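You operate a simulated robot arm through the tools that you are given. There is no shell and no other tool.

Carry out the task below with a simulated robot arm. There is one attempt and no reset: what you move stays moved.

JOB
Close the tun steam, fit the red cap and vent the pipe to zero.
Fine: the cap goes from the black stand on to the wheel's hub; open the vent knob till the gauge reads 0, then close it. Where these are worked on the way, their far stop is far enough and under half their travel is too little: vent knob.

Only the result counts: the job must be done as asked and must still hold three seconds after the hand-in. Knocking over, shifting, dropping, spilling or breaking anything else fails it. Lids that push on must go on centred and level and be pressed home; caps that screw on are set level and turned clockwise until they are tight.

ROBOT AND FRAMES
A 7-joint arm with a two-finger parallel gripper, fixed in place. Base frame: the origin is at the foot of the arm, x ahead of it, y to its left, z up. Lengths are in m, angles in rad, forces in N, time in s.
Its first joint turns from -2.897 to 2.897 rad. Payload 4.4 kg.
The TCP is the grasp point between the finger pads, 0.023 m short of the fingertips. In the tool frame z runs along the fingers and y along their closing line. Largest opening 0.094 m; finger width 0.038, thickness 0.01; the body of the gripper, 0.054 by 0.096 m, starts 0.039 m behind the TCP.
Orientation is that of the tool frame in the base frame, as [roll, pitch, yaw] about the fixed x, y, z axes, in that order (R = Rz(yaw) Ry(pitch) Rx(roll)). With the fingers straight down and closing along the base's y, the tool's x points along the base's -x, its y along +y and its z along -z.

CONTROLS
- The arm moves only by the tool send_rows. Its argument "deltas" is a list of rows, each a list of 3 entries, a list of its own where there are three numbers: the shift along the tool's x, y, z in m, then the turn, a rotation vector about the tool's x, y, z in rad, then the finger opening in m, from 0 to 0.094. In form: [[[tx, ty, tz], [ax, ay, az], jaw], ...]. A call has 1 to 20 rows; each row is the pose to reach, as a shift and turn from the pose commanded when the call began, along the tool's axes at that moment. Each row takes 0.2 s and may step no farther than 0.05 m and 0.15 rad from the row before; otherwise, or with a gripper value out of range, the whole call is refused. A pose out of reach is approached as far as the arm can. The call stops where the force on the tool passes 60 N (or 10 N more than at its start, if that is more) or the arm is blocked; 0.2 s more then pass. Each finger travels about 0.072 m/s and halts on what it meets, pressing with about 43 N; the grip force reading is that of the motor and also rises with nothing between the fingers. The clock runs only during rows and for 0.2 s after the last one: add rows that repeat a pose to give the fingers time. The reply holds the time, the measured pose of the TCP, the force on the tool along the base axes, the opening and the grip force, in the units named above and with some noise, with the torque about the TCP (base axes, N m) and any sound that the robot's microphone picked up.
- Cameras (640 x 400 px; columns grow to the right, rows downward): "scene" is fixed at [0.4019, 0.5, 1.3209]; the picture's right is [0.07, -1.00, 0.00], its down [-0.84, -0.06, -0.54] and it looks along [0.54, 0.04, -0.84] (base axes); focal length 214 px, centre (320, 200). "wrist" rides on the gripper at [0.086, 0.016, -0.074] in the tool frame; the picture's right is [-0.18, 0.98, 0.00], its down [-0.58, -0.11, -0.81] and it looks along [-0.79, -0.15, 0.59] (tool axes); focal length 243 px, centre (320, 200). There is no depth. A picture from a camera that has moved, and an enlarged one, comes with that camera's place and axes in the base frame and with its lens.
- capture(camera): a new picture of that camera. It takes no simulated time.
- close_up(camera, box): a new picture of the part [left, top, right, bottom] of that camera's present view, enlarged. It takes no simulated time.
- close_job(): hands the job in; it is judged then, once.

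Nothing tells you positions but the pictures and the camera data. Unless the task says otherwise, let go and move clear before handing in.

The tools are called after "Emit:" as name(argument=value, ...) on one line, values as JSON. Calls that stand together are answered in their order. send_rows: Moves the arm, as the interface text tells. Its arguments: {"type":"object","properties":{"deltas":{"type":"array","items":{"type":"array"}}},"required":["deltas"]} The other tools are called the same way: capture (camera) takes a picture; close_up (camera, box) takes an enlarged picture of a part of a camera's view; close_job () hands the job in.

At the start:

```text
time: 0.0
position: [0.7686, -0.2092, 0.8629]
tcp_rot: [3.142, -0.001, -3.14]
contact_force: [0.3, -0.6, 0.2]
moment: [-0.02, 0.03, 0.01]
gripper_width: 0.0941
grip_force: 0.0
```

scene: 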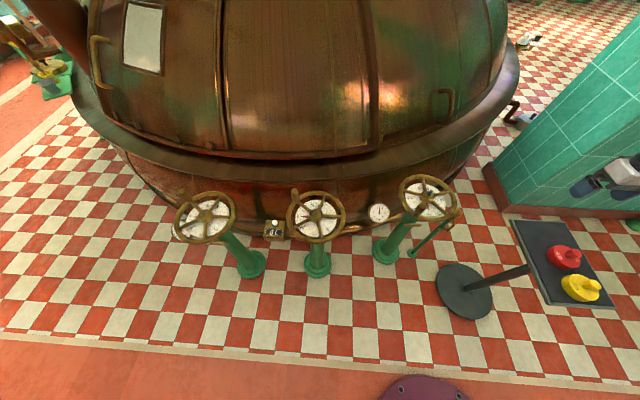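
wrist: 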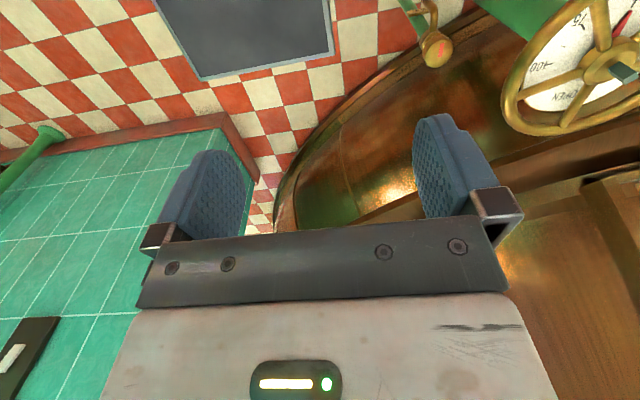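

I see a big copper tun, three handwheels on green pedestals, small gauges, and a black stand holding a red and a yellow cap. I will look closer at each part before moving.

Emit:
close_up(camera="scene", box=[160, 160, 320, 290])

Emit:
close_up(camera="scene", box=[340, 160, 500, 290])

Emit:
close_up(camera="scene", box=[500, 200, 640, 320])

Emit:
close_up(camera="scene", box=[250, 170, 410, 290])

```text
3.08 times, centred on (240, 225) of scene
camera zoom: at [0.4019, 0.5, 1.3209], right [0.07, -1.0, 0.0], down [-0.84, -0.06, -0.54], along [0.54, 0.04, -0.84], focal length 660 px, centre (566, 123)
```

zoom: 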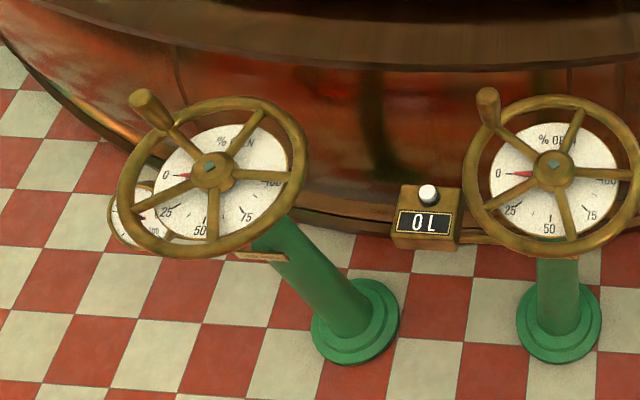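

```text
3.08 times, centred on (420, 225) of scene
camera zoom: at [0.4019, 0.5, 1.3209], right [0.07, -1.0, 0.0], down [-0.84, -0.06, -0.54], along [0.54, 0.04, -0.84], focal length 660 px, centre (12, 123)
```

zoom: 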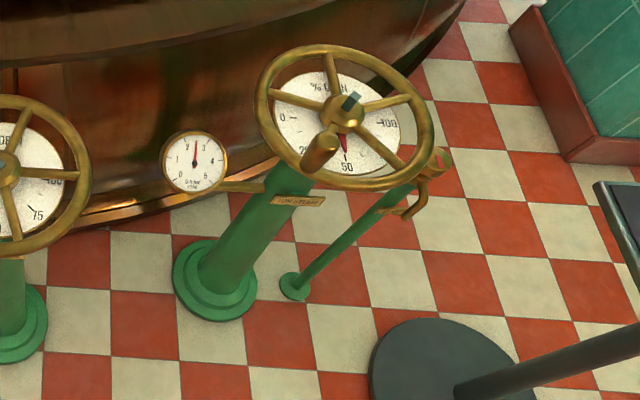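

```text
3.33 times, centred on (570, 260) of scene
camera zoom: at [0.4019, 0.5, 1.3209], right [0.07, -1.0, 0.0], down [-0.84, -0.06, -0.54], along [0.54, 0.04, -0.84], focal length 715 px, centre (-513, 0)
```

zoom: 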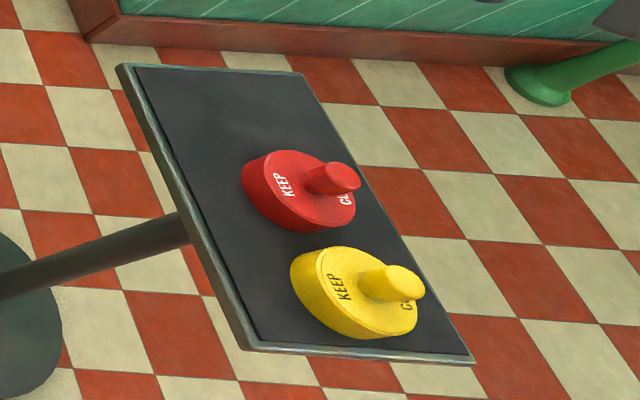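

```text
3.33 times, centred on (330, 230) of scene
camera zoom: at [0.4019, 0.5, 1.3209], right [0.07, -1.0, 0.0], down [-0.84, -0.06, -0.54], along [0.54, 0.04, -0.84], focal length 715 px, centre (287, 100)
```

zoom: 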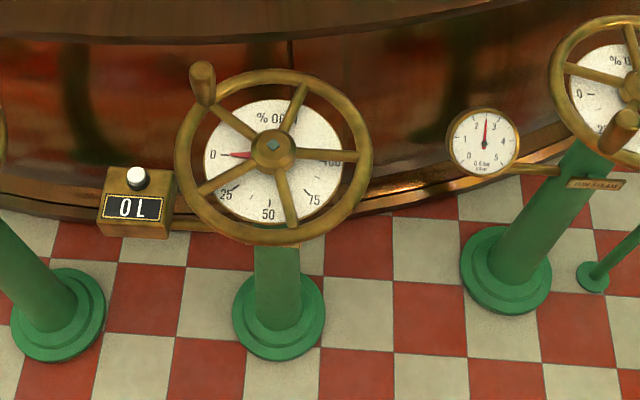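

The right-hand wheel carries the TUN STEAM plate and reads about 50 %. Its hub is near [0.88, 0.12, 0.645], the vent knob is on the thin green pipe beside it, and the red cap is near [0.70, -0.35, 0.57]. I'll move the wrist camera in front of the wheel for a better look.

Emit:
send_rows(deltas=[[[0.02, 0.04, 0], [0, 0, 0], 0.094], [[0.04, 0.08, 0], [0, 0, 0], 0.094], [[0.06, 0.12, 0], [0, 0, 0], 0.094], [[0.08, 0.16, 0], [0, 0, 0], 0.094], [[0.1, 0.2, 0], [0, 0, 0], 0.094], [[0.12, 0.24, 0], [0, 0, 0], 0.094], [[0.14, 0.28, 0], [0, 0, 0], 0.094], [[0.16, 0.32, 0], [0, 0, 0], 0.094], [[0.16, 0.32, 0], [0, 0, 0], 0.094]])

Emit:
capture(camera="wrist")

Emit:
capture(camera="scene")

```text
time: 2.0
position: [0.6085, 0.1122, 0.862]
tcp_rot: [3.141, 0.0, 3.141]
contact_force: [0.1, -0.5, 0.3]
moment: [0.03, 0.01, 0.0]
gripper_width: 0.094
grip_force: 0.1
```

```text
taken
camera wrist: at [0.5226, 0.1286, 0.9366], right [0.18, 0.98, 0.0], down [0.58, -0.11, 0.81], along [0.79, -0.15, -0.59], focal length 243 px, centre (320, 200)
```

wrist: 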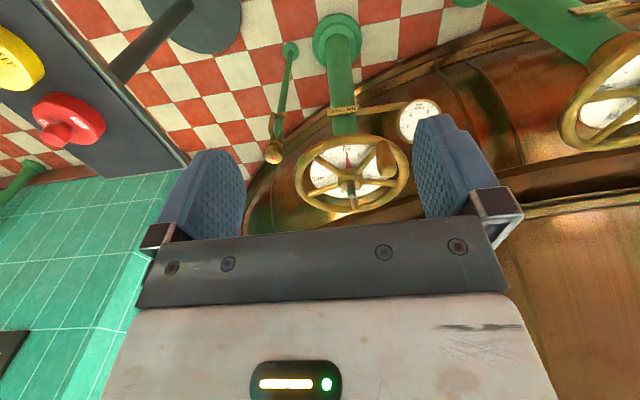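

```text
taken
```

scene: 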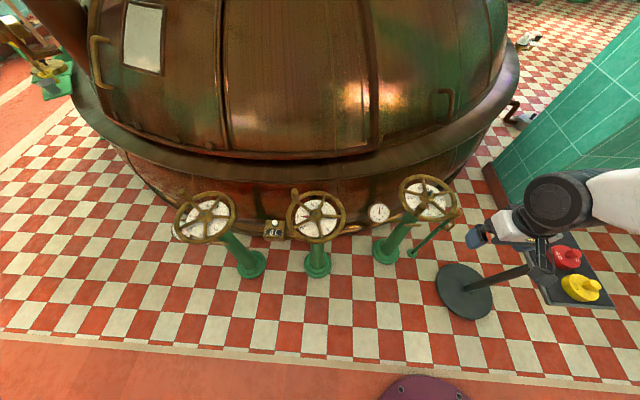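

The wheel hub is confirmed near [0.88, 0.12, 0.647]. I'm enlarging the wheel, gauge, vent knob and caps to get their geometry.

Emit:
close_up(camera="wrist", box=[240, 80, 440, 220])

Emit:
close_up(camera="wrist", box=[230, 80, 330, 180])

Emit:
close_up(camera="wrist", box=[0, 20, 180, 160])

Emit:
close_up(camera="scene", box=[390, 165, 470, 265])

```text
2.86 times, centred on (340, 150) of wrist
camera zoom: at [0.5226, 0.1286, 0.9366], right [0.18, 0.98, 0.0], down [0.58, -0.11, 0.81], along [0.79, -0.15, -0.59], focal length 693 px, centre (263, 343)
```

zoom: 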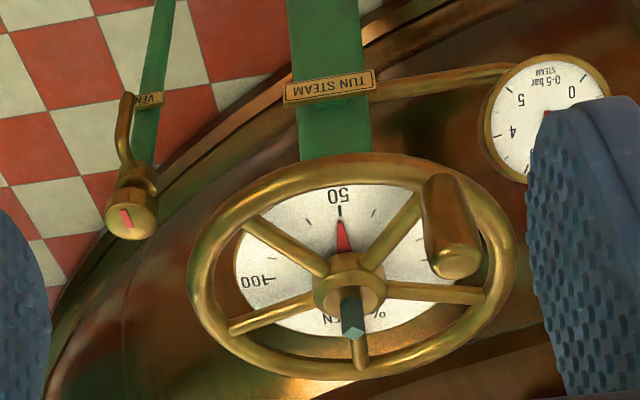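

```text
4.00 times, centred on (280, 130) of wrist
camera zoom: at [0.5226, 0.1286, 0.9366], right [0.18, 0.98, 0.0], down [0.58, -0.11, 0.81], along [0.79, -0.15, -0.59], focal length 970 px, centre (480, 480)
```

zoom: 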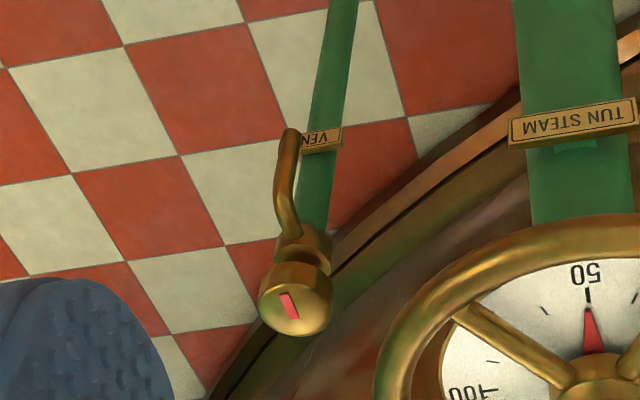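

```text
2.86 times, centred on (90, 90) of wrist
camera zoom: at [0.5226, 0.1286, 0.9366], right [0.18, 0.98, 0.0], down [0.58, -0.11, 0.81], along [0.79, -0.15, -0.59], focal length 693 px, centre (977, 514)
```

zoom: 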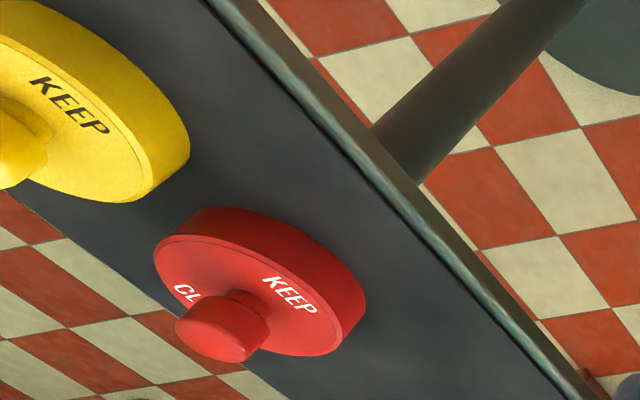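

```text
4.00 times, centred on (430, 215) of scene
camera zoom: at [0.4019, 0.5, 1.3209], right [0.07, -1.0, 0.0], down [-0.84, -0.06, -0.54], along [0.54, 0.04, -0.84], focal length 858 px, centre (-120, 140)
```

zoom: 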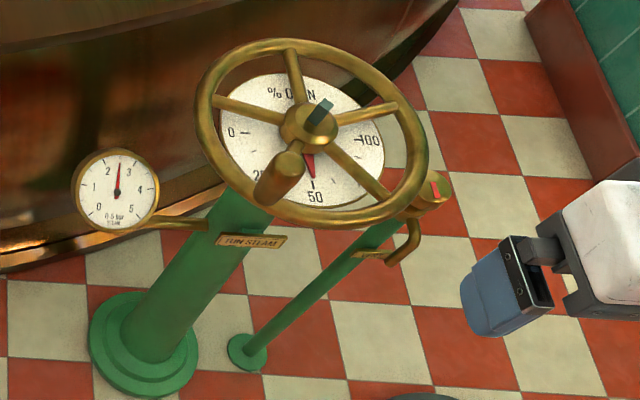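

The wheel lies nearly level with its rim at z≈0.61, centre near [0.897, 0.12], and the peg at front-left. The vent knob is near [0.89, -0.05, 0.53]. I'll move over the wheel with a slight tilt for a top-down look.

Emit:
send_rows(deltas=[[[-0.037, 0, 0.01], [0, 0.067, 0], 0.094], [[-0.074, 0, 0.02], [0, 0.133, 0], 0.094], [[-0.111, 0, 0.03], [0, 0.2, 0], 0.094], [[-0.148, 0, 0.04], [0, 0.267, 0], 0.094], [[-0.185, 0, 0.05], [0, 0.333, 0], 0.094], [[-0.2215, 0.002, 0.062], [0, 0.4, 0], 0.094], [[-0.2215, 0.002, 0.062], [0, 0.4, 0], 0.094]])

Emit:
capture(camera="wrist")

```text
time: 3.6
position: [0.8313, 0.1114, 0.8008]
tcp_rot: [-3.141, -0.402, -3.141]
contact_force: [0.3, -0.2, 0.0]
moment: [-0.01, 0.02, 0.02]
gripper_width: 0.0938
grip_force: 0.1
```

```text
taken
camera wrist: at [0.7804, 0.1278, 0.9032], right [0.17, 0.98, -0.07], down [0.85, -0.11, 0.52], along [0.5, -0.15, -0.85], focal length 243 px, centre (320, 200)
```

wrist: 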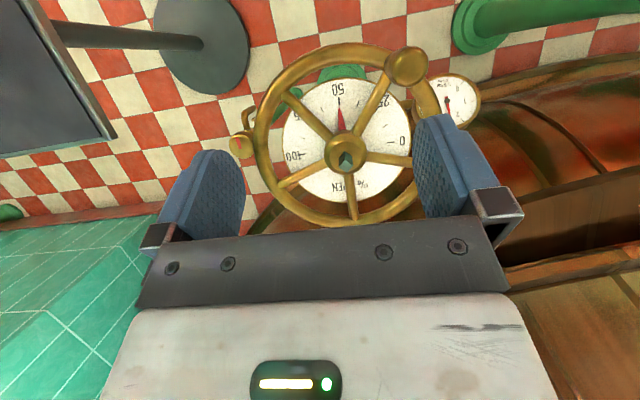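

Emit:
close_up(camera="wrist", box=[220, 30, 440, 230])

Emit:
close_up(camera="wrist", box=[215, 80, 295, 180])

```text
2.00 times, centred on (330, 130) of wrist
camera zoom: at [0.7804, 0.1278, 0.9032], right [0.17, 0.98, -0.07], down [0.85, -0.11, 0.52], along [0.5, -0.15, -0.85], focal length 485 px, centre (300, 340)
```

zoom: 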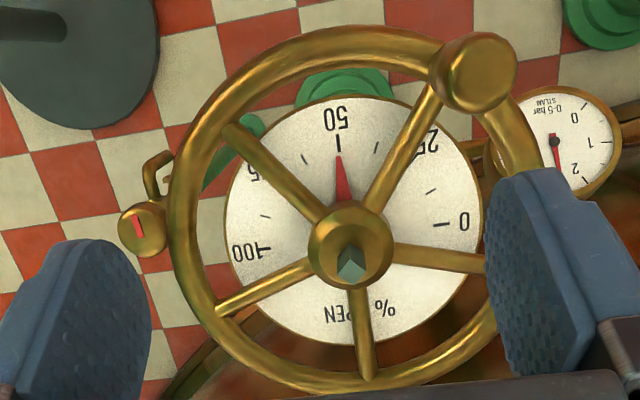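

```text
4.00 times, centred on (255, 130) of wrist
camera zoom: at [0.7804, 0.1278, 0.9032], right [0.17, 0.98, -0.07], down [0.85, -0.11, 0.52], along [0.5, -0.15, -0.85], focal length 970 px, centre (580, 480)
```

zoom: 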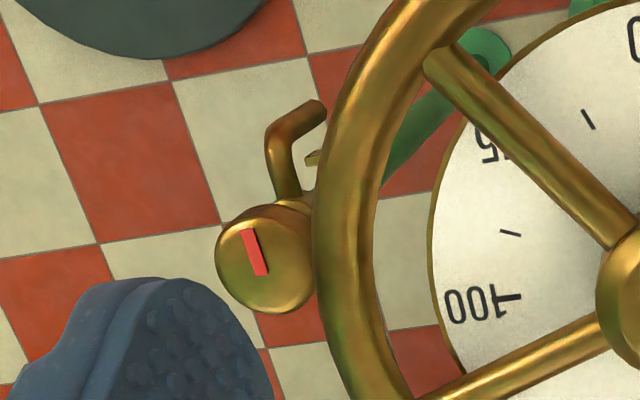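

The wheel is level: centre about [0.877, 0.120], rim z≈0.633, with the peg top about [0.796, 0.177, 0.696]. The pointer shows 50 and 0 is a quarter turn clockwise. I'll straighten the tool above the peg and turn it so the jaws close along the rim's tangent.

Emit:
send_rows(deltas=[[[0.0127, 0.0165, -0.0082], [0, -0.1, 0], 0.094], [[0.0255, 0.033, -0.0164], [0, -0.2, 0], 0.094], [[0.0382, 0.0495, -0.0245], [0, -0.3, 0], 0.094], [[0.0509, 0.066, -0.0327], [0, -0.402, 0], 0.094], [[0.0509, 0.066, -0.0327], [0, -0.402, 0], 0.094]])

Emit:
send_rows(deltas=[[[0, 0, 0.01], [0, 0, 0.12], 0.094], [[0, 0, 0.02], [0, 0, 0.24], 0.094], [[0, 0, 0.03], [0, 0, 0.36], 0.094], [[0, 0, 0.04], [0, 0, 0.48], 0.094], [[0, 0, 0.05], [0, 0, 0.61], 0.094], [[0, 0, 0.05], [0, 0, 0.61], 0.094]])

Emit:
capture(camera="wrist")

Emit:
capture(camera="scene")

```text
time: 4.8
position: [0.7941, 0.1751, 0.8507]
tcp_rot: [3.142, 0.002, 3.141]
contact_force: [0.6, 0.2, 0.2]
moment: [-0.01, 0.0, -0.05]
gripper_width: 0.0943
grip_force: 0.0
```

```text
time: 6.2
position: [0.7958, 0.1782, 0.7997]
tcp_rot: [3.14, 0.0, 2.531]
contact_force: [-0.2, 0.1, -0.1]
moment: [0.01, 0.0, 0.02]
gripper_width: 0.0939
grip_force: 0.1
```

```text
taken
camera wrist: at [0.734, 0.2413, 0.8755], right [0.71, 0.7, 0.0], down [0.41, -0.42, 0.81], along [0.56, -0.58, -0.59], focal length 243 px, centre (320, 200)
```

wrist: 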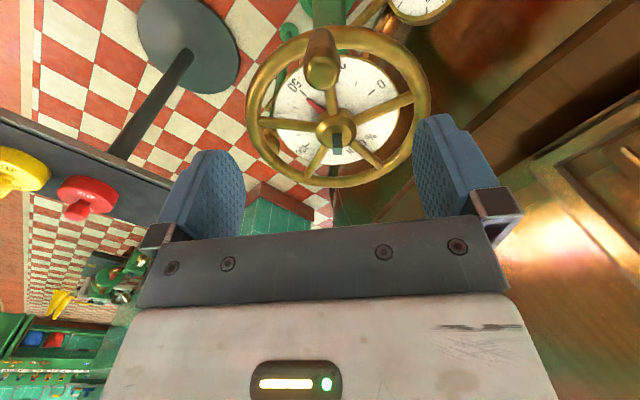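

```text
taken
```

scene: 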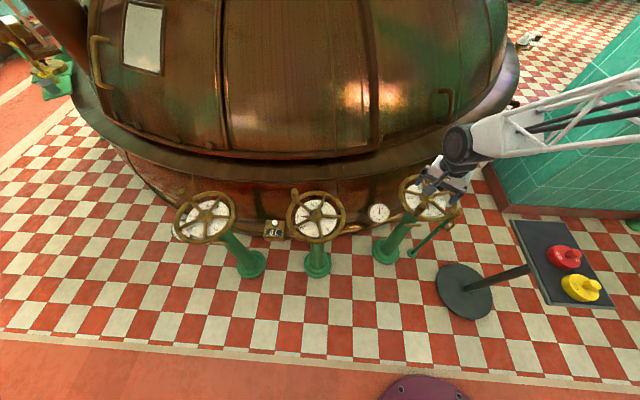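

The peg now sits right on the tool axis with its top at z≈0.696. I'll descend over it and close the jaws.

Emit:
send_rows(deltas=[[[0, 0, 0.03], [0, 0, 0], 0.094], [[0, 0, 0.06], [0, 0, 0], 0.094], [[0, 0, 0.09], [0, 0, 0], 0.094], [[0, 0, 0.12], [0, 0, 0], 0.094], [[0, 0, 0.12], [0, 0, 0], 0.094]])

Emit:
capture(camera="wrist")

```text
time: 7.4
position: [0.7975, 0.179, 0.6796]
tcp_rot: [3.141, 0.003, 2.533]
contact_force: [-0.5, 0.8, 0.1]
moment: [0.03, 0.0, 0.01]
gripper_width: 0.0939
grip_force: 0.0
```

```text
taken
camera wrist: at [0.7349, 0.2423, 0.7545], right [0.71, 0.7, 0.0], down [0.41, -0.42, 0.81], along [0.57, -0.58, -0.59], focal length 243 px, centre (320, 200)
```

wrist: 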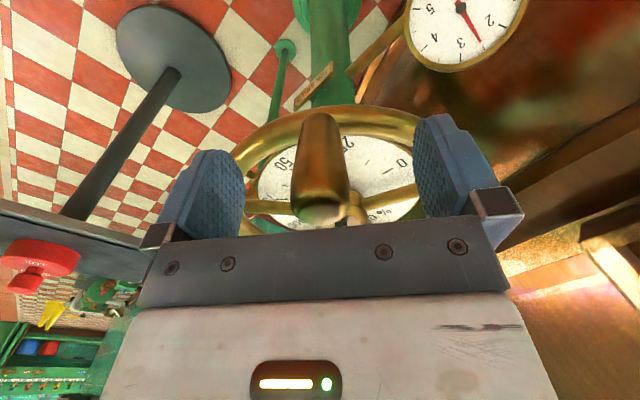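

The peg stands between the fingers, so I'll close on it.

Emit:
send_rows(deltas=[[[0, 0, 0], [0, 0, 0], 0.06], [[0, 0, 0], [0, 0, 0], 0.04], [[0, 0, 0], [0, 0, 0], 0.02], [[0, 0, 0], [0, 0, 0], 0.0], [[0, 0, 0], [0, 0, 0], 0.0]])

Emit:
capture(camera="wrist")

```text
time: 8.6
position: [0.7959, 0.179, 0.6794]
tcp_rot: [3.14, 0.001, 2.532]
contact_force: [-1.1, -1.3, -0.2]
moment: [-0.26, 0.04, -0.15]
gripper_width: 0.027
grip_force: 44.9
```

```text
taken
camera wrist: at [0.7347, 0.2423, 0.7546], right [0.71, 0.7, 0.0], down [0.41, -0.42, 0.81], along [0.57, -0.58, -0.59], focal length 243 px, centre (320, 200)
```

wrist: 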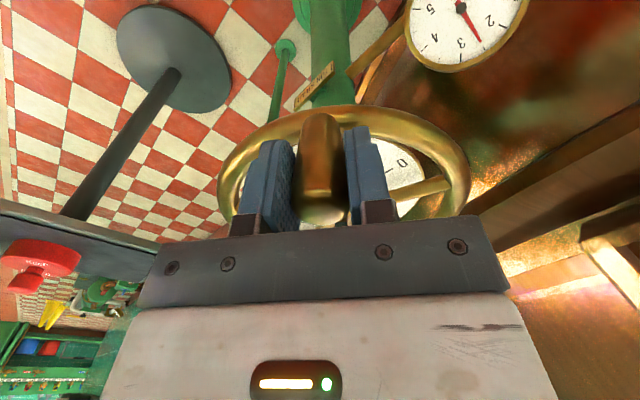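

The peg is gripped (27 mm). I'll carry it clockwise around the hub in small steps, watching the force.

Emit:
send_rows(deltas=[[[-0.0001, 0.005, 0], [0, 0, 0.05], 0.0], [[-0.0005, 0.01, 0], [0, 0, 0.1], 0.0], [[-0.0011, 0.0149, 0], [0, 0, 0.15], 0.0], [[-0.002, 0.0199, 0], [0, 0, 0.2], 0.0], [[-0.002, 0.0199, 0], [0, 0, 0.2], 0.0]])

Emit:
capture(camera="wrist")

```text
time: 9.8
position: [0.8074, 0.1928, 0.6802]
tcp_rot: [3.142, 0.0, 2.33]
contact_force: [-1.1, -0.4, -22.0]
moment: [-0.02, -0.09, -0.21]
gripper_width: 0.0269
grip_force: 44.9
```

```text
taken
camera wrist: at [0.7604, 0.2676, 0.7547], right [0.84, 0.54, 0.0], down [0.32, -0.5, 0.81], along [0.44, -0.68, -0.59], focal length 243 px, centre (320, 200)
```

wrist: 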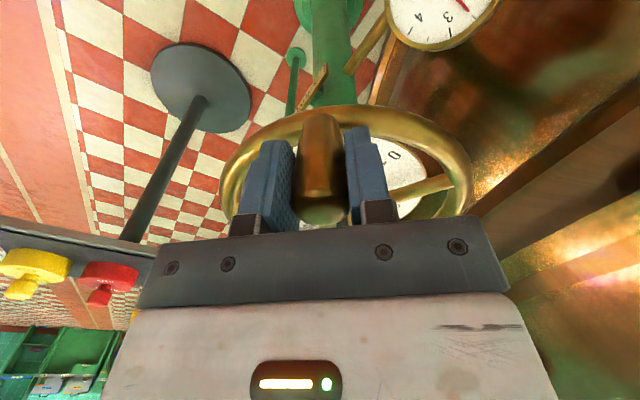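

Turning has worked with low tangential force, but a 22 N downward pull has built up, so the wheel seems to sink (or is slightly tilted). I'll lower the tool a little to see how the pull reacts.

Emit:
send_rows(deltas=[[[0, 0, 0.001], [0, 0, 0], 0.0], [[0, 0, 0.001], [0, 0, 0], 0.0]])

```text
time: 10.4
position: [0.8093, 0.1926, 0.6796]
tcp_rot: [3.14, 0.002, 2.332]
contact_force: [-16.9, 8.9, -3.5]
moment: [0.51, 0.85, -0.27]
gripper_width: 0.0269
grip_force: 45.6
```

Lowering 1 mm removed most of the pull, so the stiffness is about 18 N/mm. I'll regrip to relax the side load, then continue with a slight downward slope.

Emit:
send_rows(deltas=[[[0, 0, 0], [0, 0, 0], 0.04], [[0, 0, 0], [0, 0, 0], 0.04], [[0, 0, 0], [0, 0, 0], 0.0], [[0, 0, 0], [0, 0, 0], 0.0], [[0, 0, 0], [0, 0, 0], 0.0]])

Emit:
send_rows(deltas=[[[-0.0001, 0.005, 0.0003], [0, 0, 0.05], 0.0], [[-0.0005, 0.01, 0.0006], [0, 0, 0.1], 0.0], [[-0.0011, 0.0149, 0.0009], [0, 0, 0.15], 0.0], [[-0.002, 0.0199, 0.0012], [0, 0, 0.2], 0.0], [[-0.002, 0.0199, 0.0012], [0, 0, 0.2], 0.0]])

```text
time: 11.6
position: [0.809, 0.1935, 0.679]
tcp_rot: [3.141, 0.002, 2.332]
contact_force: [4.6, -1.9, 3.9]
moment: [-0.29, 0.1, 0.17]
gripper_width: 0.0266
grip_force: 45.0
```

```text
time: 12.8
position: [0.8251, 0.2052, 0.6814]
tcp_rot: [3.138, 0.003, 2.131]
contact_force: [2.1, -3.1, 33.5]
moment: [-0.17, 0.56, -0.09]
gripper_width: 0.0271
grip_force: 45.0
```

The pull has turned into a 33 N upward push, so the wheel isn't simply sinking. I'll check the pictures before going on.

Emit:
capture(camera="wrist")

Emit:
close_up(camera="wrist", box=[200, 90, 500, 240])

Emit:
close_up(camera="scene", box=[380, 140, 480, 240])

```text
taken
camera wrist: at [0.7929, 0.2881, 0.755], right [0.93, 0.37, 0.0], down [0.21, -0.55, 0.81], along [0.3, -0.75, -0.59], focal length 243 px, centre (320, 200)
```

wrist: 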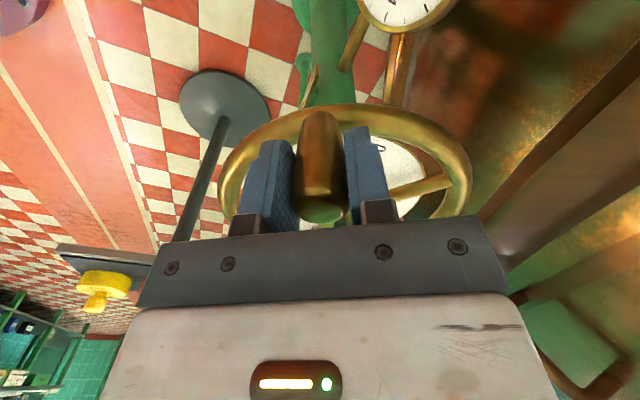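

```text
2.13 times, centred on (350, 165) of wrist
camera zoom: at [0.7929, 0.2881, 0.755], right [0.93, 0.37, 0.0], down [0.21, -0.55, 0.81], along [0.3, -0.75, -0.59], focal length 518 px, centre (256, 275)
```

zoom: 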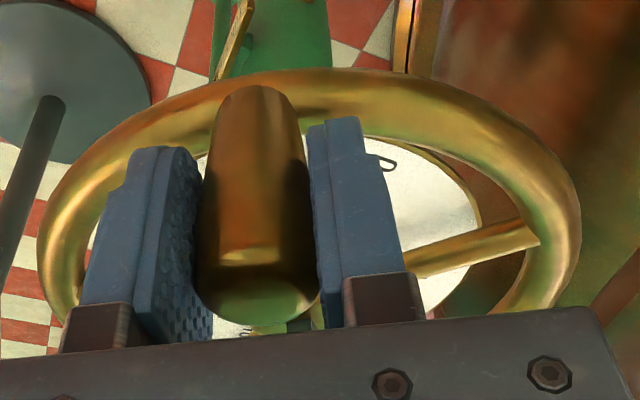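

```text
4.00 times, centred on (430, 190) of scene
camera zoom: at [0.4019, 0.5, 1.3209], right [0.07, -1.0, 0.0], down [-0.84, -0.06, -0.54], along [0.54, 0.04, -0.84], focal length 858 px, centre (-120, 240)
```

zoom: 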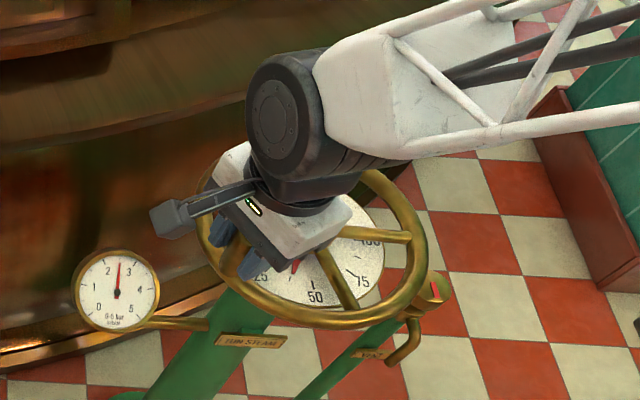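

I'll loosen the jaws into a cage around the peg (no clamping) and raise the tool a few mm, so only tangential force acts.

Emit:
send_rows(deltas=[[[0, 0, 0], [0, 0, 0], 0.034], [[0, 0, -0.002], [0, 0, 0], 0.034], [[0, 0, -0.004], [0, 0, 0], 0.034], [[0, 0, -0.004], [0, 0, 0], 0.034]])

Emit:
send_rows(deltas=[[[-0.0001, 0.005, 0], [0, 0, 0.05], 0.034], [[-0.0005, 0.01, 0], [0, 0, 0.1], 0.034], [[-0.0011, 0.0149, 0], [0, 0, 0.15], 0.034], [[-0.002, 0.0199, 0], [0, 0, 0.2], 0.034], [[-0.0031, 0.0247, 0], [0, 0, 0.25], 0.034], [[-0.0045, 0.0296, 0], [0, 0, 0.3], 0.034], [[-0.0061, 0.0343, 0], [0, 0, 0.35], 0.034], [[-0.0079, 0.0389, 0], [0, 0, 0.4], 0.034], [[-0.0079, 0.0389, 0], [0, 0, 0.4], 0.034]])

Emit:
capture(camera="wrist")

Emit:
close_up(camera="scene", box=[380, 140, 480, 240])

```text
time: 13.8
position: [0.8245, 0.2044, 0.6831]
tcp_rot: [3.139, 0.0, 2.131]
contact_force: [1.1, 0.3, 0.7]
moment: [-0.03, -0.05, 0.0]
gripper_width: 0.034
grip_force: 0.0
```

```text
time: 15.8
position: [0.8602, 0.2178, 0.6821]
tcp_rot: [3.141, -0.001, 1.729]
contact_force: [-1.9, 0.3, 1.2]
moment: [0.01, 0.09, 0.01]
gripper_width: 0.0355
grip_force: 1.8
```

```text
taken
camera wrist: at [0.8638, 0.308, 0.7571], right [1.0, -0.03, 0.0], down [-0.02, -0.59, 0.81], along [-0.02, -0.81, -0.59], focal length 243 px, centre (320, 200)
```

wrist: 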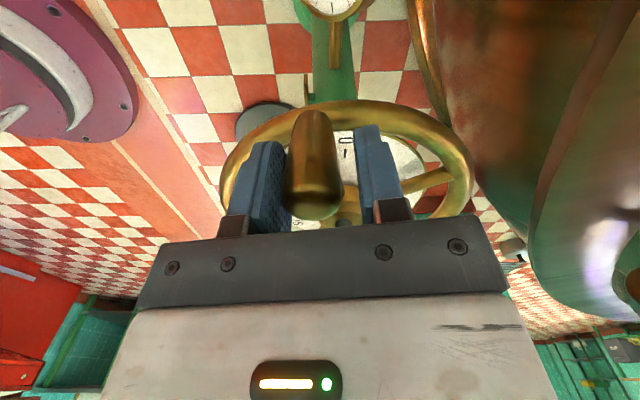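

```text
4.00 times, centred on (430, 190) of scene
camera zoom: at [0.4019, 0.5, 1.3209], right [0.07, -1.0, 0.0], down [-0.84, -0.06, -0.54], along [0.54, 0.04, -0.84], focal length 858 px, centre (-120, 240)
```

zoom: 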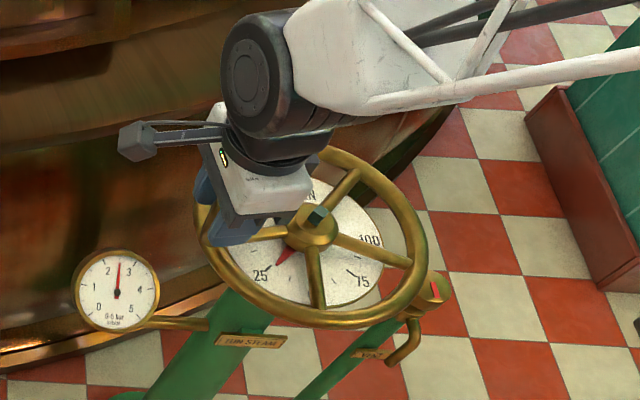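

The cage works: light forces, and the pointer has gone from 50 to about 22. I'll keep turning.

Emit:
send_rows(deltas=[[[-0.0001, 0.005, 0], [0, 0, 0.05], 0.034], [[-0.0005, 0.01, 0], [0, 0, 0.1], 0.034], [[-0.0011, 0.0149, 0], [0, 0, 0.15], 0.034], [[-0.002, 0.0199, 0], [0, 0, 0.2], 0.034], [[-0.0031, 0.0247, 0], [0, 0, 0.25], 0.034], [[-0.0045, 0.0296, 0], [0, 0, 0.3], 0.034], [[-0.0061, 0.0343, 0], [0, 0, 0.35], 0.034], [[-0.0079, 0.0389, 0], [0, 0, 0.4], 0.034], [[-0.01, 0.0435, 0], [0, 0, 0.45], 0.034], [[-0.0122, 0.0479, 0], [0, 0, 0.5], 0.034], [[-0.0122, 0.0479, 0], [0, 0, 0.5], 0.034]])

Emit:
capture(camera="wrist")

Emit:
close_up(camera="scene", box=[380, 140, 480, 240])

```text
time: 18.2
position: [0.9109, 0.2157, 0.683]
tcp_rot: [3.14, 0.001, 1.231]
contact_force: [-3.2, 3.2, -0.5]
moment: [0.06, 0.09, -0.01]
gripper_width: 0.0355
grip_force: 2.1
```

```text
taken
camera wrist: at [0.9554, 0.2918, 0.7581], right [0.87, -0.5, 0.0], down [-0.3, -0.51, 0.81], along [-0.4, -0.7, -0.59], focal length 243 px, centre (320, 200)
```

wrist: 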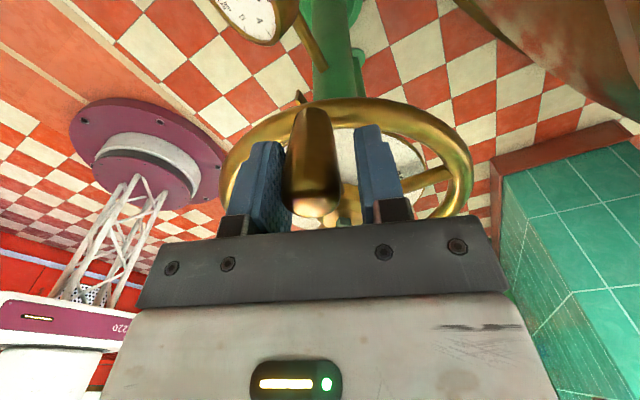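

```text
4.00 times, centred on (430, 190) of scene
camera zoom: at [0.4019, 0.5, 1.3209], right [0.07, -1.0, 0.0], down [-0.84, -0.06, -0.54], along [0.54, 0.04, -0.84], focal length 858 px, centre (-120, 240)
```

zoom: 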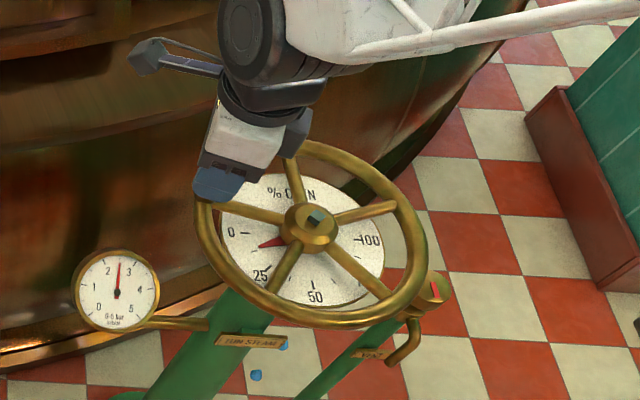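

The pointer is now at about 10. Some small blue dots have appeared near the post, so I'll look at those before continuing.

Emit:
close_up(camera="scene", box=[380, 210, 440, 250])

Emit:
capture(camera="scene")

```text
10.00 times, centred on (410, 230) of scene
camera zoom: at [0.4019, 0.5, 1.3209], right [0.07, -1.0, 0.0], down [-0.84, -0.06, -0.54], along [0.54, 0.04, -0.84], focal length 2145 px, centre (-580, -100)
```

zoom: 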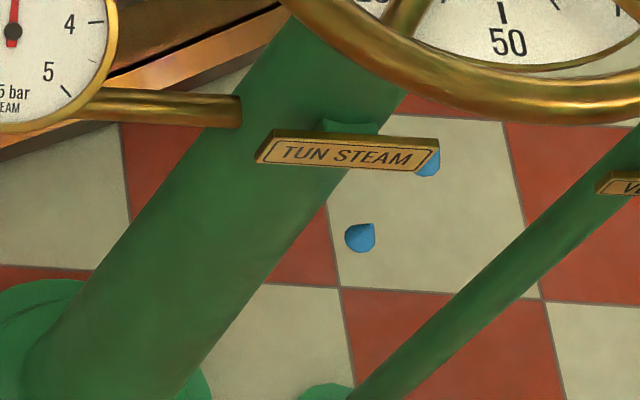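

```text
taken
```

scene: 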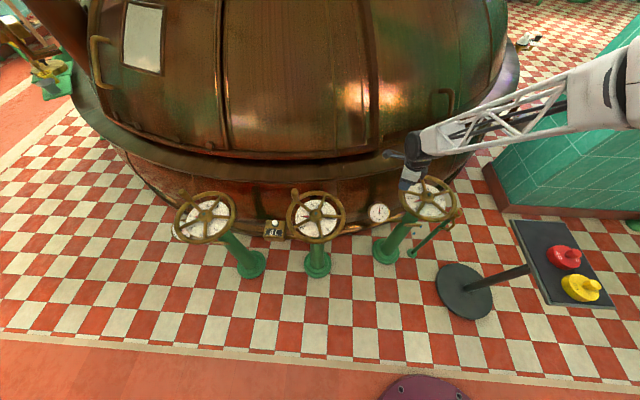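

Those are water drips from the valve, perhaps because it isn't shut yet. I'll keep turning clockwise to the closed stop.

Emit:
send_rows(deltas=[[[-0.0001, 0.005, 0], [0, 0, 0.05], 0.034], [[-0.0005, 0.01, 0], [0, 0, 0.1], 0.034], [[-0.0011, 0.0149, 0], [0, 0, 0.15], 0.034], [[-0.002, 0.0199, 0], [0, 0, 0.2], 0.034], [[-0.0031, 0.0247, 0], [0, 0, 0.25], 0.034], [[-0.0045, 0.0296, 0], [0, 0, 0.3], 0.034], [[-0.0061, 0.0343, 0], [0, 0, 0.35], 0.034], [[-0.0079, 0.0389, 0], [0, 0, 0.4], 0.034], [[-0.01, 0.0435, 0], [0, 0, 0.45], 0.034]])

Emit:
close_up(camera="scene", box=[380, 140, 480, 240])

```text
time: 20.2
position: [0.9473, 0.1915, 0.6801]
tcp_rot: [-3.139, 0.001, 0.782]
contact_force: [-34.1, 16.4, 2.1]
moment: [-0.04, 0.5, 0.29]
gripper_width: 0.0497
grip_force: 17.7
```

```text
4.00 times, centred on (430, 190) of scene
camera zoom: at [0.4019, 0.5, 1.3209], right [0.07, -1.0, 0.0], down [-0.84, -0.06, -0.54], along [0.54, 0.04, -0.84], focal length 858 px, centre (-120, 240)
```

zoom: 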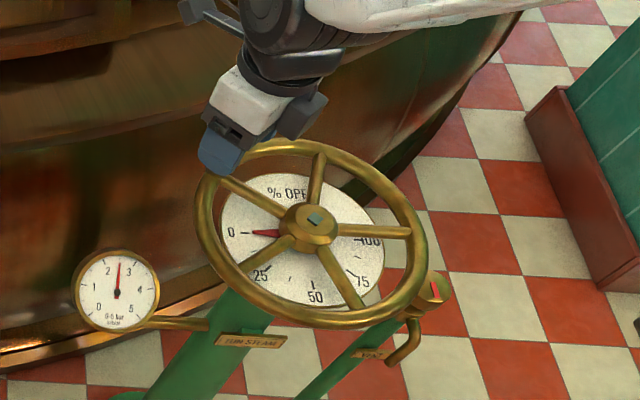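

The force rose to about 36 N against the turn, so the wheel has likely met its stop. I'll zoom in on the dial to confirm it reads zero.

Emit:
close_up(camera="scene", box=[420, 180, 460, 210])

Emit:
close_up(camera="wrist", box=[200, 60, 500, 240])

Emit:
close_up(camera="scene", box=[285, 190, 345, 240])

```text
13.33 times, centred on (440, 195) of scene
camera zoom: at [0.4019, 0.5, 1.3209], right [0.07, -1.0, 0.0], down [-0.84, -0.06, -0.54], along [0.54, 0.04, -0.84], focal length 2860 px, centre (-1280, 267)
```

zoom: 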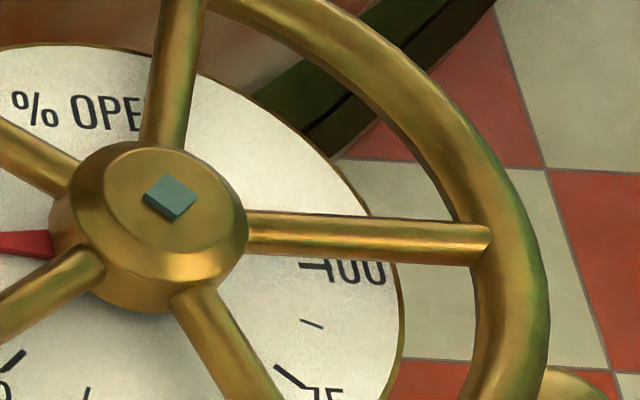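

```text
2.13 times, centred on (350, 150) of wrist
camera zoom: at [1.0199, 0.2425, 0.7561], right [0.56, -0.83, 0.0], down [-0.49, -0.33, 0.81], along [-0.67, -0.45, -0.59], focal length 518 px, centre (256, 307)
```

zoom: 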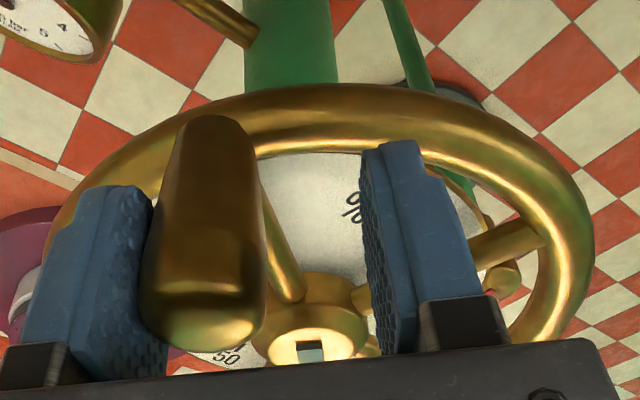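

```text
8.00 times, centred on (315, 215) of scene
camera zoom: at [0.4019, 0.5, 1.3209], right [0.07, -1.0, 0.0], down [-0.84, -0.06, -0.54], along [0.54, 0.04, -0.84], focal length 1716 px, centre (360, 80)
```

zoom: 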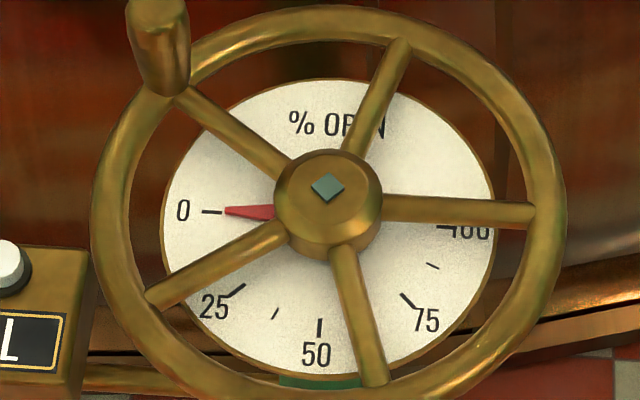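

The square stem has sunk into the hub, as on the two closed wheels. I'll compare the tun pointer with its 0 mark.

Emit:
close_up(camera="scene", box=[405, 180, 455, 220])

```text
10.00 times, centred on (430, 200) of scene
camera zoom: at [0.4019, 0.5, 1.3209], right [0.07, -1.0, 0.0], down [-0.84, -0.06, -0.54], along [0.54, 0.04, -0.84], focal length 2145 px, centre (-780, 200)
```

zoom: 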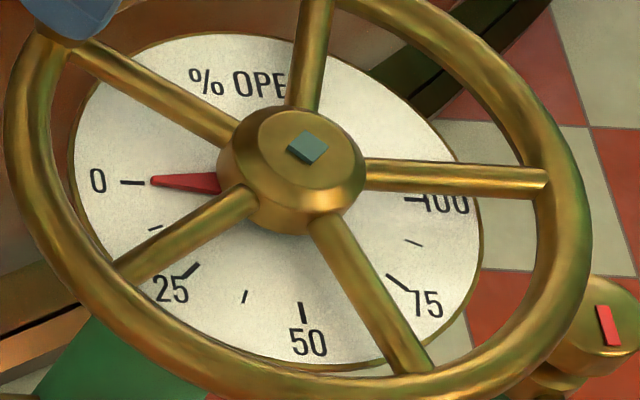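

The pointer is on 0 and the wheel is against its stop, so the steam is closed. I'll open, lift clear and turn the tool back to its standard heading.

Emit:
send_rows(deltas=[[[0, -0.004, 0], [0, 0, 0], 0.06], [[0, -0.004, 0], [0, 0, 0], 0.08], [[0, -0.004, -0.02], [0, 0, 0], 0.08], [[0, -0.004, -0.06], [0, 0, 0], 0.08], [[0, -0.004, -0.1], [0, 0, 0], 0.08], [[0, -0.004, -0.14], [0, 0, 0], 0.08], [[0, -0.004, -0.17], [0, 0, 0], 0.08]])

Emit:
close_up(camera="scene", box=[380, 140, 480, 240])

Emit:
send_rows(deltas=[[[0, 0, 0], [0, 0, -0.139], 0.08], [[0, 0, 0], [0, 0, -0.278], 0.08], [[0, 0, 0], [0, 0, -0.417], 0.08], [[0, 0, 0], [0, 0, -0.556], 0.08], [[0, 0, 0], [0, 0, -0.695], 0.08], [[0, 0, 0], [0, 0, -0.834], 0.08], [[0, 0, 0], [0, 0, -0.973], 0.08], [[0, 0, 0], [0, 0, -1.112], 0.08], [[0, 0, 0], [0, 0, -1.251], 0.08], [[0, 0, 0], [0, 0, -1.39], 0.08], [[0, 0, 0], [0, 0, -1.529], 0.08], [[0, 0, 0], [0, 0, -1.668], 0.08], [[0, 0, 0], [0, 0, -1.807], 0.08], [[0, 0, 0], [0, 0, -1.946], 0.08], [[0, 0, 0], [0, 0, -2.085], 0.08], [[0, 0, 0], [0, 0, -2.224], 0.08], [[0, 0, 0], [0, 0, -2.36], 0.08], [[0, 0, 0], [0, 0, -2.36], 0.08]])

```text
time: 21.8
position: [0.9449, 0.1927, 0.852]
tcp_rot: [3.141, 0.0, 0.782]
contact_force: [-1.4, 0.9, -0.6]
moment: [0.02, 0.01, -0.02]
gripper_width: 0.0799
grip_force: 0.0
```

```text
4.00 times, centred on (430, 190) of scene
camera zoom: at [0.4019, 0.5, 1.3209], right [0.07, -1.0, 0.0], down [-0.84, -0.06, -0.54], along [0.54, 0.04, -0.84], focal length 858 px, centre (-120, 240)
```

zoom: 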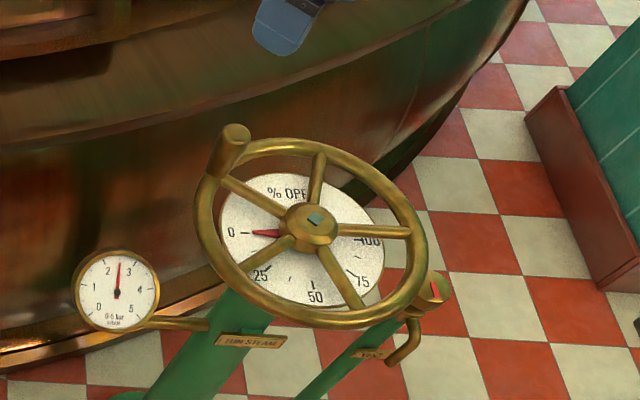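

```text
time: 25.6
position: [0.9453, 0.1939, 0.8525]
tcp_rot: [3.141, 0.004, -3.139]
contact_force: [-0.2, -0.3, 0.0]
moment: [0.0, -0.01, -0.02]
gripper_width: 0.0799
grip_force: 0.0
```

The wheel stays at 0. Next I'll hover over the hub to measure exactly where it is before fetching the cap.

Emit:
send_rows(deltas=[[[0.02, -0.02, 0], [0, 0, 0], 0.08], [[0.04, -0.045, 0.01], [0, 0, 0], 0.08], [[0.068, -0.074, 0.02], [0, 0, 0], 0.08], [[0.068, -0.074, 0.05], [0, 0, 0], 0.08], [[0.068, -0.074, 0.05], [0, 0, 0], 0.08]])

Emit:
capture(camera="wrist")

Emit:
close_up(camera="wrist", box=[240, 0, 400, 110])

```text
time: 26.8
position: [0.8775, 0.12, 0.8026]
tcp_rot: [3.14, 0.002, -3.141]
contact_force: [0.4, -0.8, 0.4]
moment: [-0.04, 0.01, 0.01]
gripper_width: 0.0802
grip_force: 0.2
```

```text
taken
camera wrist: at [0.7919, 0.1363, 0.8774], right [0.18, 0.98, 0.0], down [0.58, -0.11, 0.81], along [0.79, -0.15, -0.59], focal length 243 px, centre (320, 200)
```

wrist: 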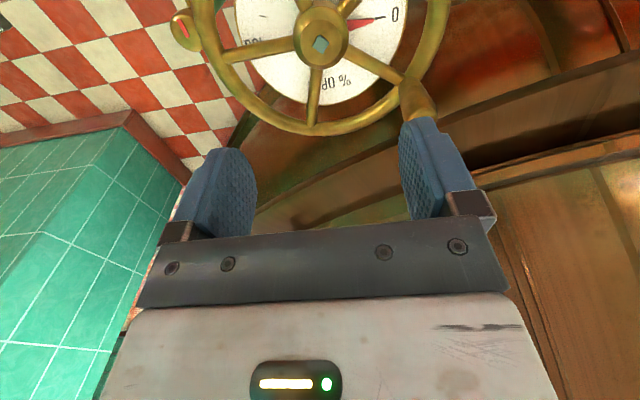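

```text
3.64 times, centred on (320, 55) of wrist
camera zoom: at [0.7919, 0.1363, 0.8774], right [0.18, 0.98, 0.0], down [0.58, -0.11, 0.81], along [0.79, -0.15, -0.59], focal length 882 px, centre (320, 727)
```

zoom: 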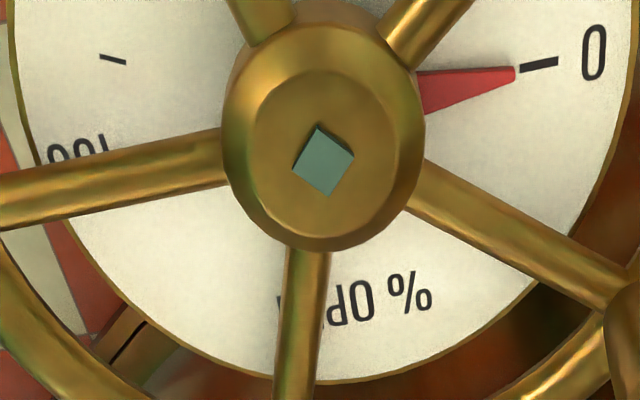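

The pointer sits exactly on 0. I'll drop 6 cm straight down to fix the hub's position along the tool axis.

Emit:
send_rows(deltas=[[[0, 0, 0.03], [0, 0, 0], 0.08], [[0, 0, 0.06], [0, 0, 0], 0.08], [[0, 0, 0.06], [0, 0, 0], 0.08]])

Emit:
close_up(camera="wrist", box=[240, 30, 400, 140])

```text
time: 27.6
position: [0.8781, 0.1215, 0.7419]
tcp_rot: [-3.141, 0.003, 3.141]
contact_force: [-0.8, 0.0, 0.2]
moment: [0.02, 0.02, -0.05]
gripper_width: 0.08
grip_force: 0.0
```

```text
3.64 times, centred on (320, 85) of wrist
camera zoom: at [0.7912, 0.1375, 0.8175], right [0.18, 0.98, 0.0], down [0.58, -0.11, 0.81], along [0.79, -0.15, -0.59], focal length 882 px, centre (320, 618)
```

zoom: 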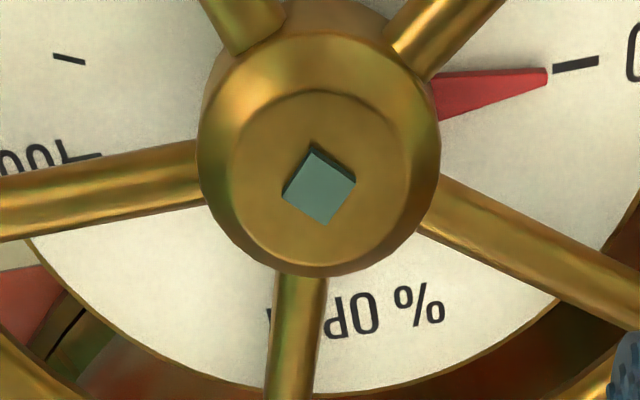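

The hub axis lies exactly under the tool axis at about [0.878, 0.121], with the stem top at z≈0.651. Next I'll rise and travel to view the red cap on the stand.

Emit:
send_rows(deltas=[[[0, 0, -0.04], [0, 0, 0], 0.08], [[0, 0, -0.08], [0, 0, 0], 0.08], [[0.02, -0.04, -0.1], [0, 0, 0], 0.08], [[0.04, -0.08, -0.1], [0, 0, 0], 0.08], [[0.06, -0.12, -0.1], [0, 0, 0], 0.08], [[0.08, -0.16, -0.1], [0, 0, 0], 0.08], [[0.1, -0.2, -0.1], [0, 0, 0], 0.08], [[0.12, -0.24, -0.1], [0, 0, 0], 0.08], [[0.14, -0.28, -0.1], [0, 0, 0], 0.08], [[0.16, -0.32, -0.09], [0, 0, 0], 0.08], [[0.18, -0.36, -0.08], [0, 0, 0], 0.08], [[0.2, -0.4, -0.07], [0, 0, 0], 0.08], [[0.21, -0.44, -0.06], [0, 0, 0], 0.08], [[0.218, -0.461, -0.058], [0, 0, 0], 0.08], [[0.218, -0.461, -0.058], [0, 0, 0], 0.08]])

Emit:
capture(camera="wrist")

```text
time: 30.8
position: [0.6584, -0.343, 0.7994]
tcp_rot: [3.141, 0.002, 3.141]
contact_force: [0.2, 0.3, -0.7]
moment: [-0.02, -0.02, 0.01]
gripper_width: 0.0799
grip_force: 0.0
```

```text
taken
camera wrist: at [0.5722, -0.325, 0.8751], right [0.18, 0.98, 0.0], down [0.58, -0.11, 0.81], along [0.79, -0.15, -0.59], focal length 243 px, centre (320, 200)
```

wrist: 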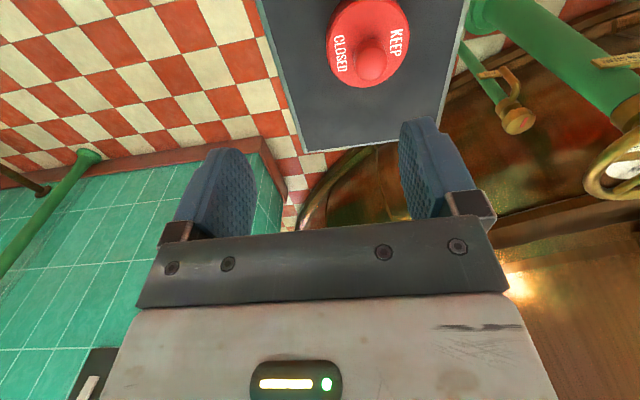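

The red cap shows ahead with its knob near [0.706, -0.295]. I'll move over it to centre up.

Emit:
send_rows(deltas=[[[-0.016, 0.016, 0.01], [0, 0, 0], 0.08], [[-0.032, 0.032, 0.02], [0, 0, 0], 0.08], [[-0.047, 0.048, 0.035], [0, 0, 0], 0.08], [[-0.047, 0.048, 0.05], [0, 0, 0], 0.08], [[-0.047, 0.048, 0.05], [0, 0, 0], 0.08]])

Emit:
capture(camera="wrist")

Emit:
close_up(camera="wrist", box=[230, 0, 420, 130])

```text
time: 32.0
position: [0.7056, -0.2915, 0.7507]
tcp_rot: [3.14, 0.001, 3.141]
contact_force: [-0.2, -0.5, -0.6]
moment: [0.03, 0.0, -0.04]
gripper_width: 0.0802
grip_force: 0.0
```

```text
taken
camera wrist: at [0.6191, -0.2758, 0.8257], right [0.18, 0.98, 0.0], down [0.58, -0.11, 0.81], along [0.79, -0.15, -0.59], focal length 243 px, centre (320, 200)
```

wrist: 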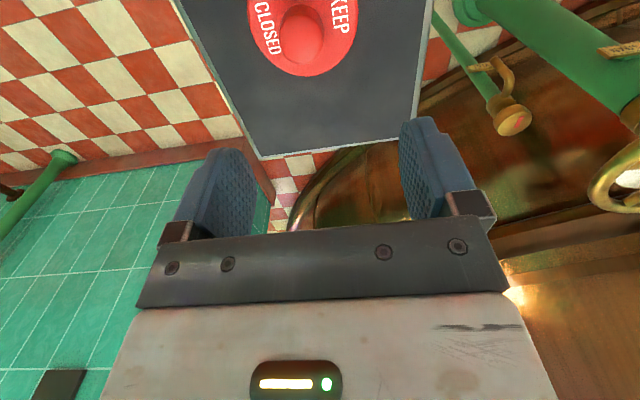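

```text
3.08 times, centred on (325, 65) of wrist
camera zoom: at [0.6191, -0.2758, 0.8257], right [0.18, 0.98, 0.0], down [0.58, -0.11, 0.81], along [0.79, -0.15, -0.59], focal length 746 px, centre (305, 615)
```

zoom: 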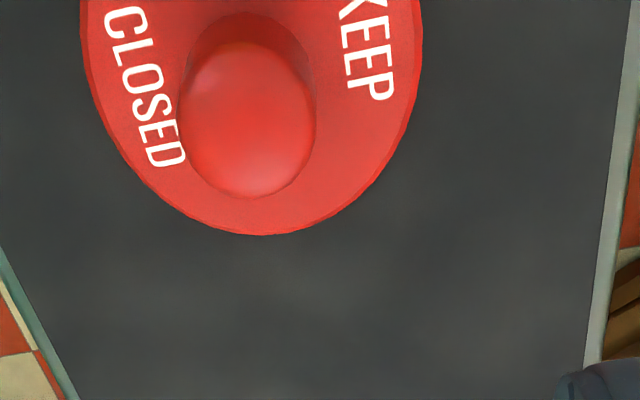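

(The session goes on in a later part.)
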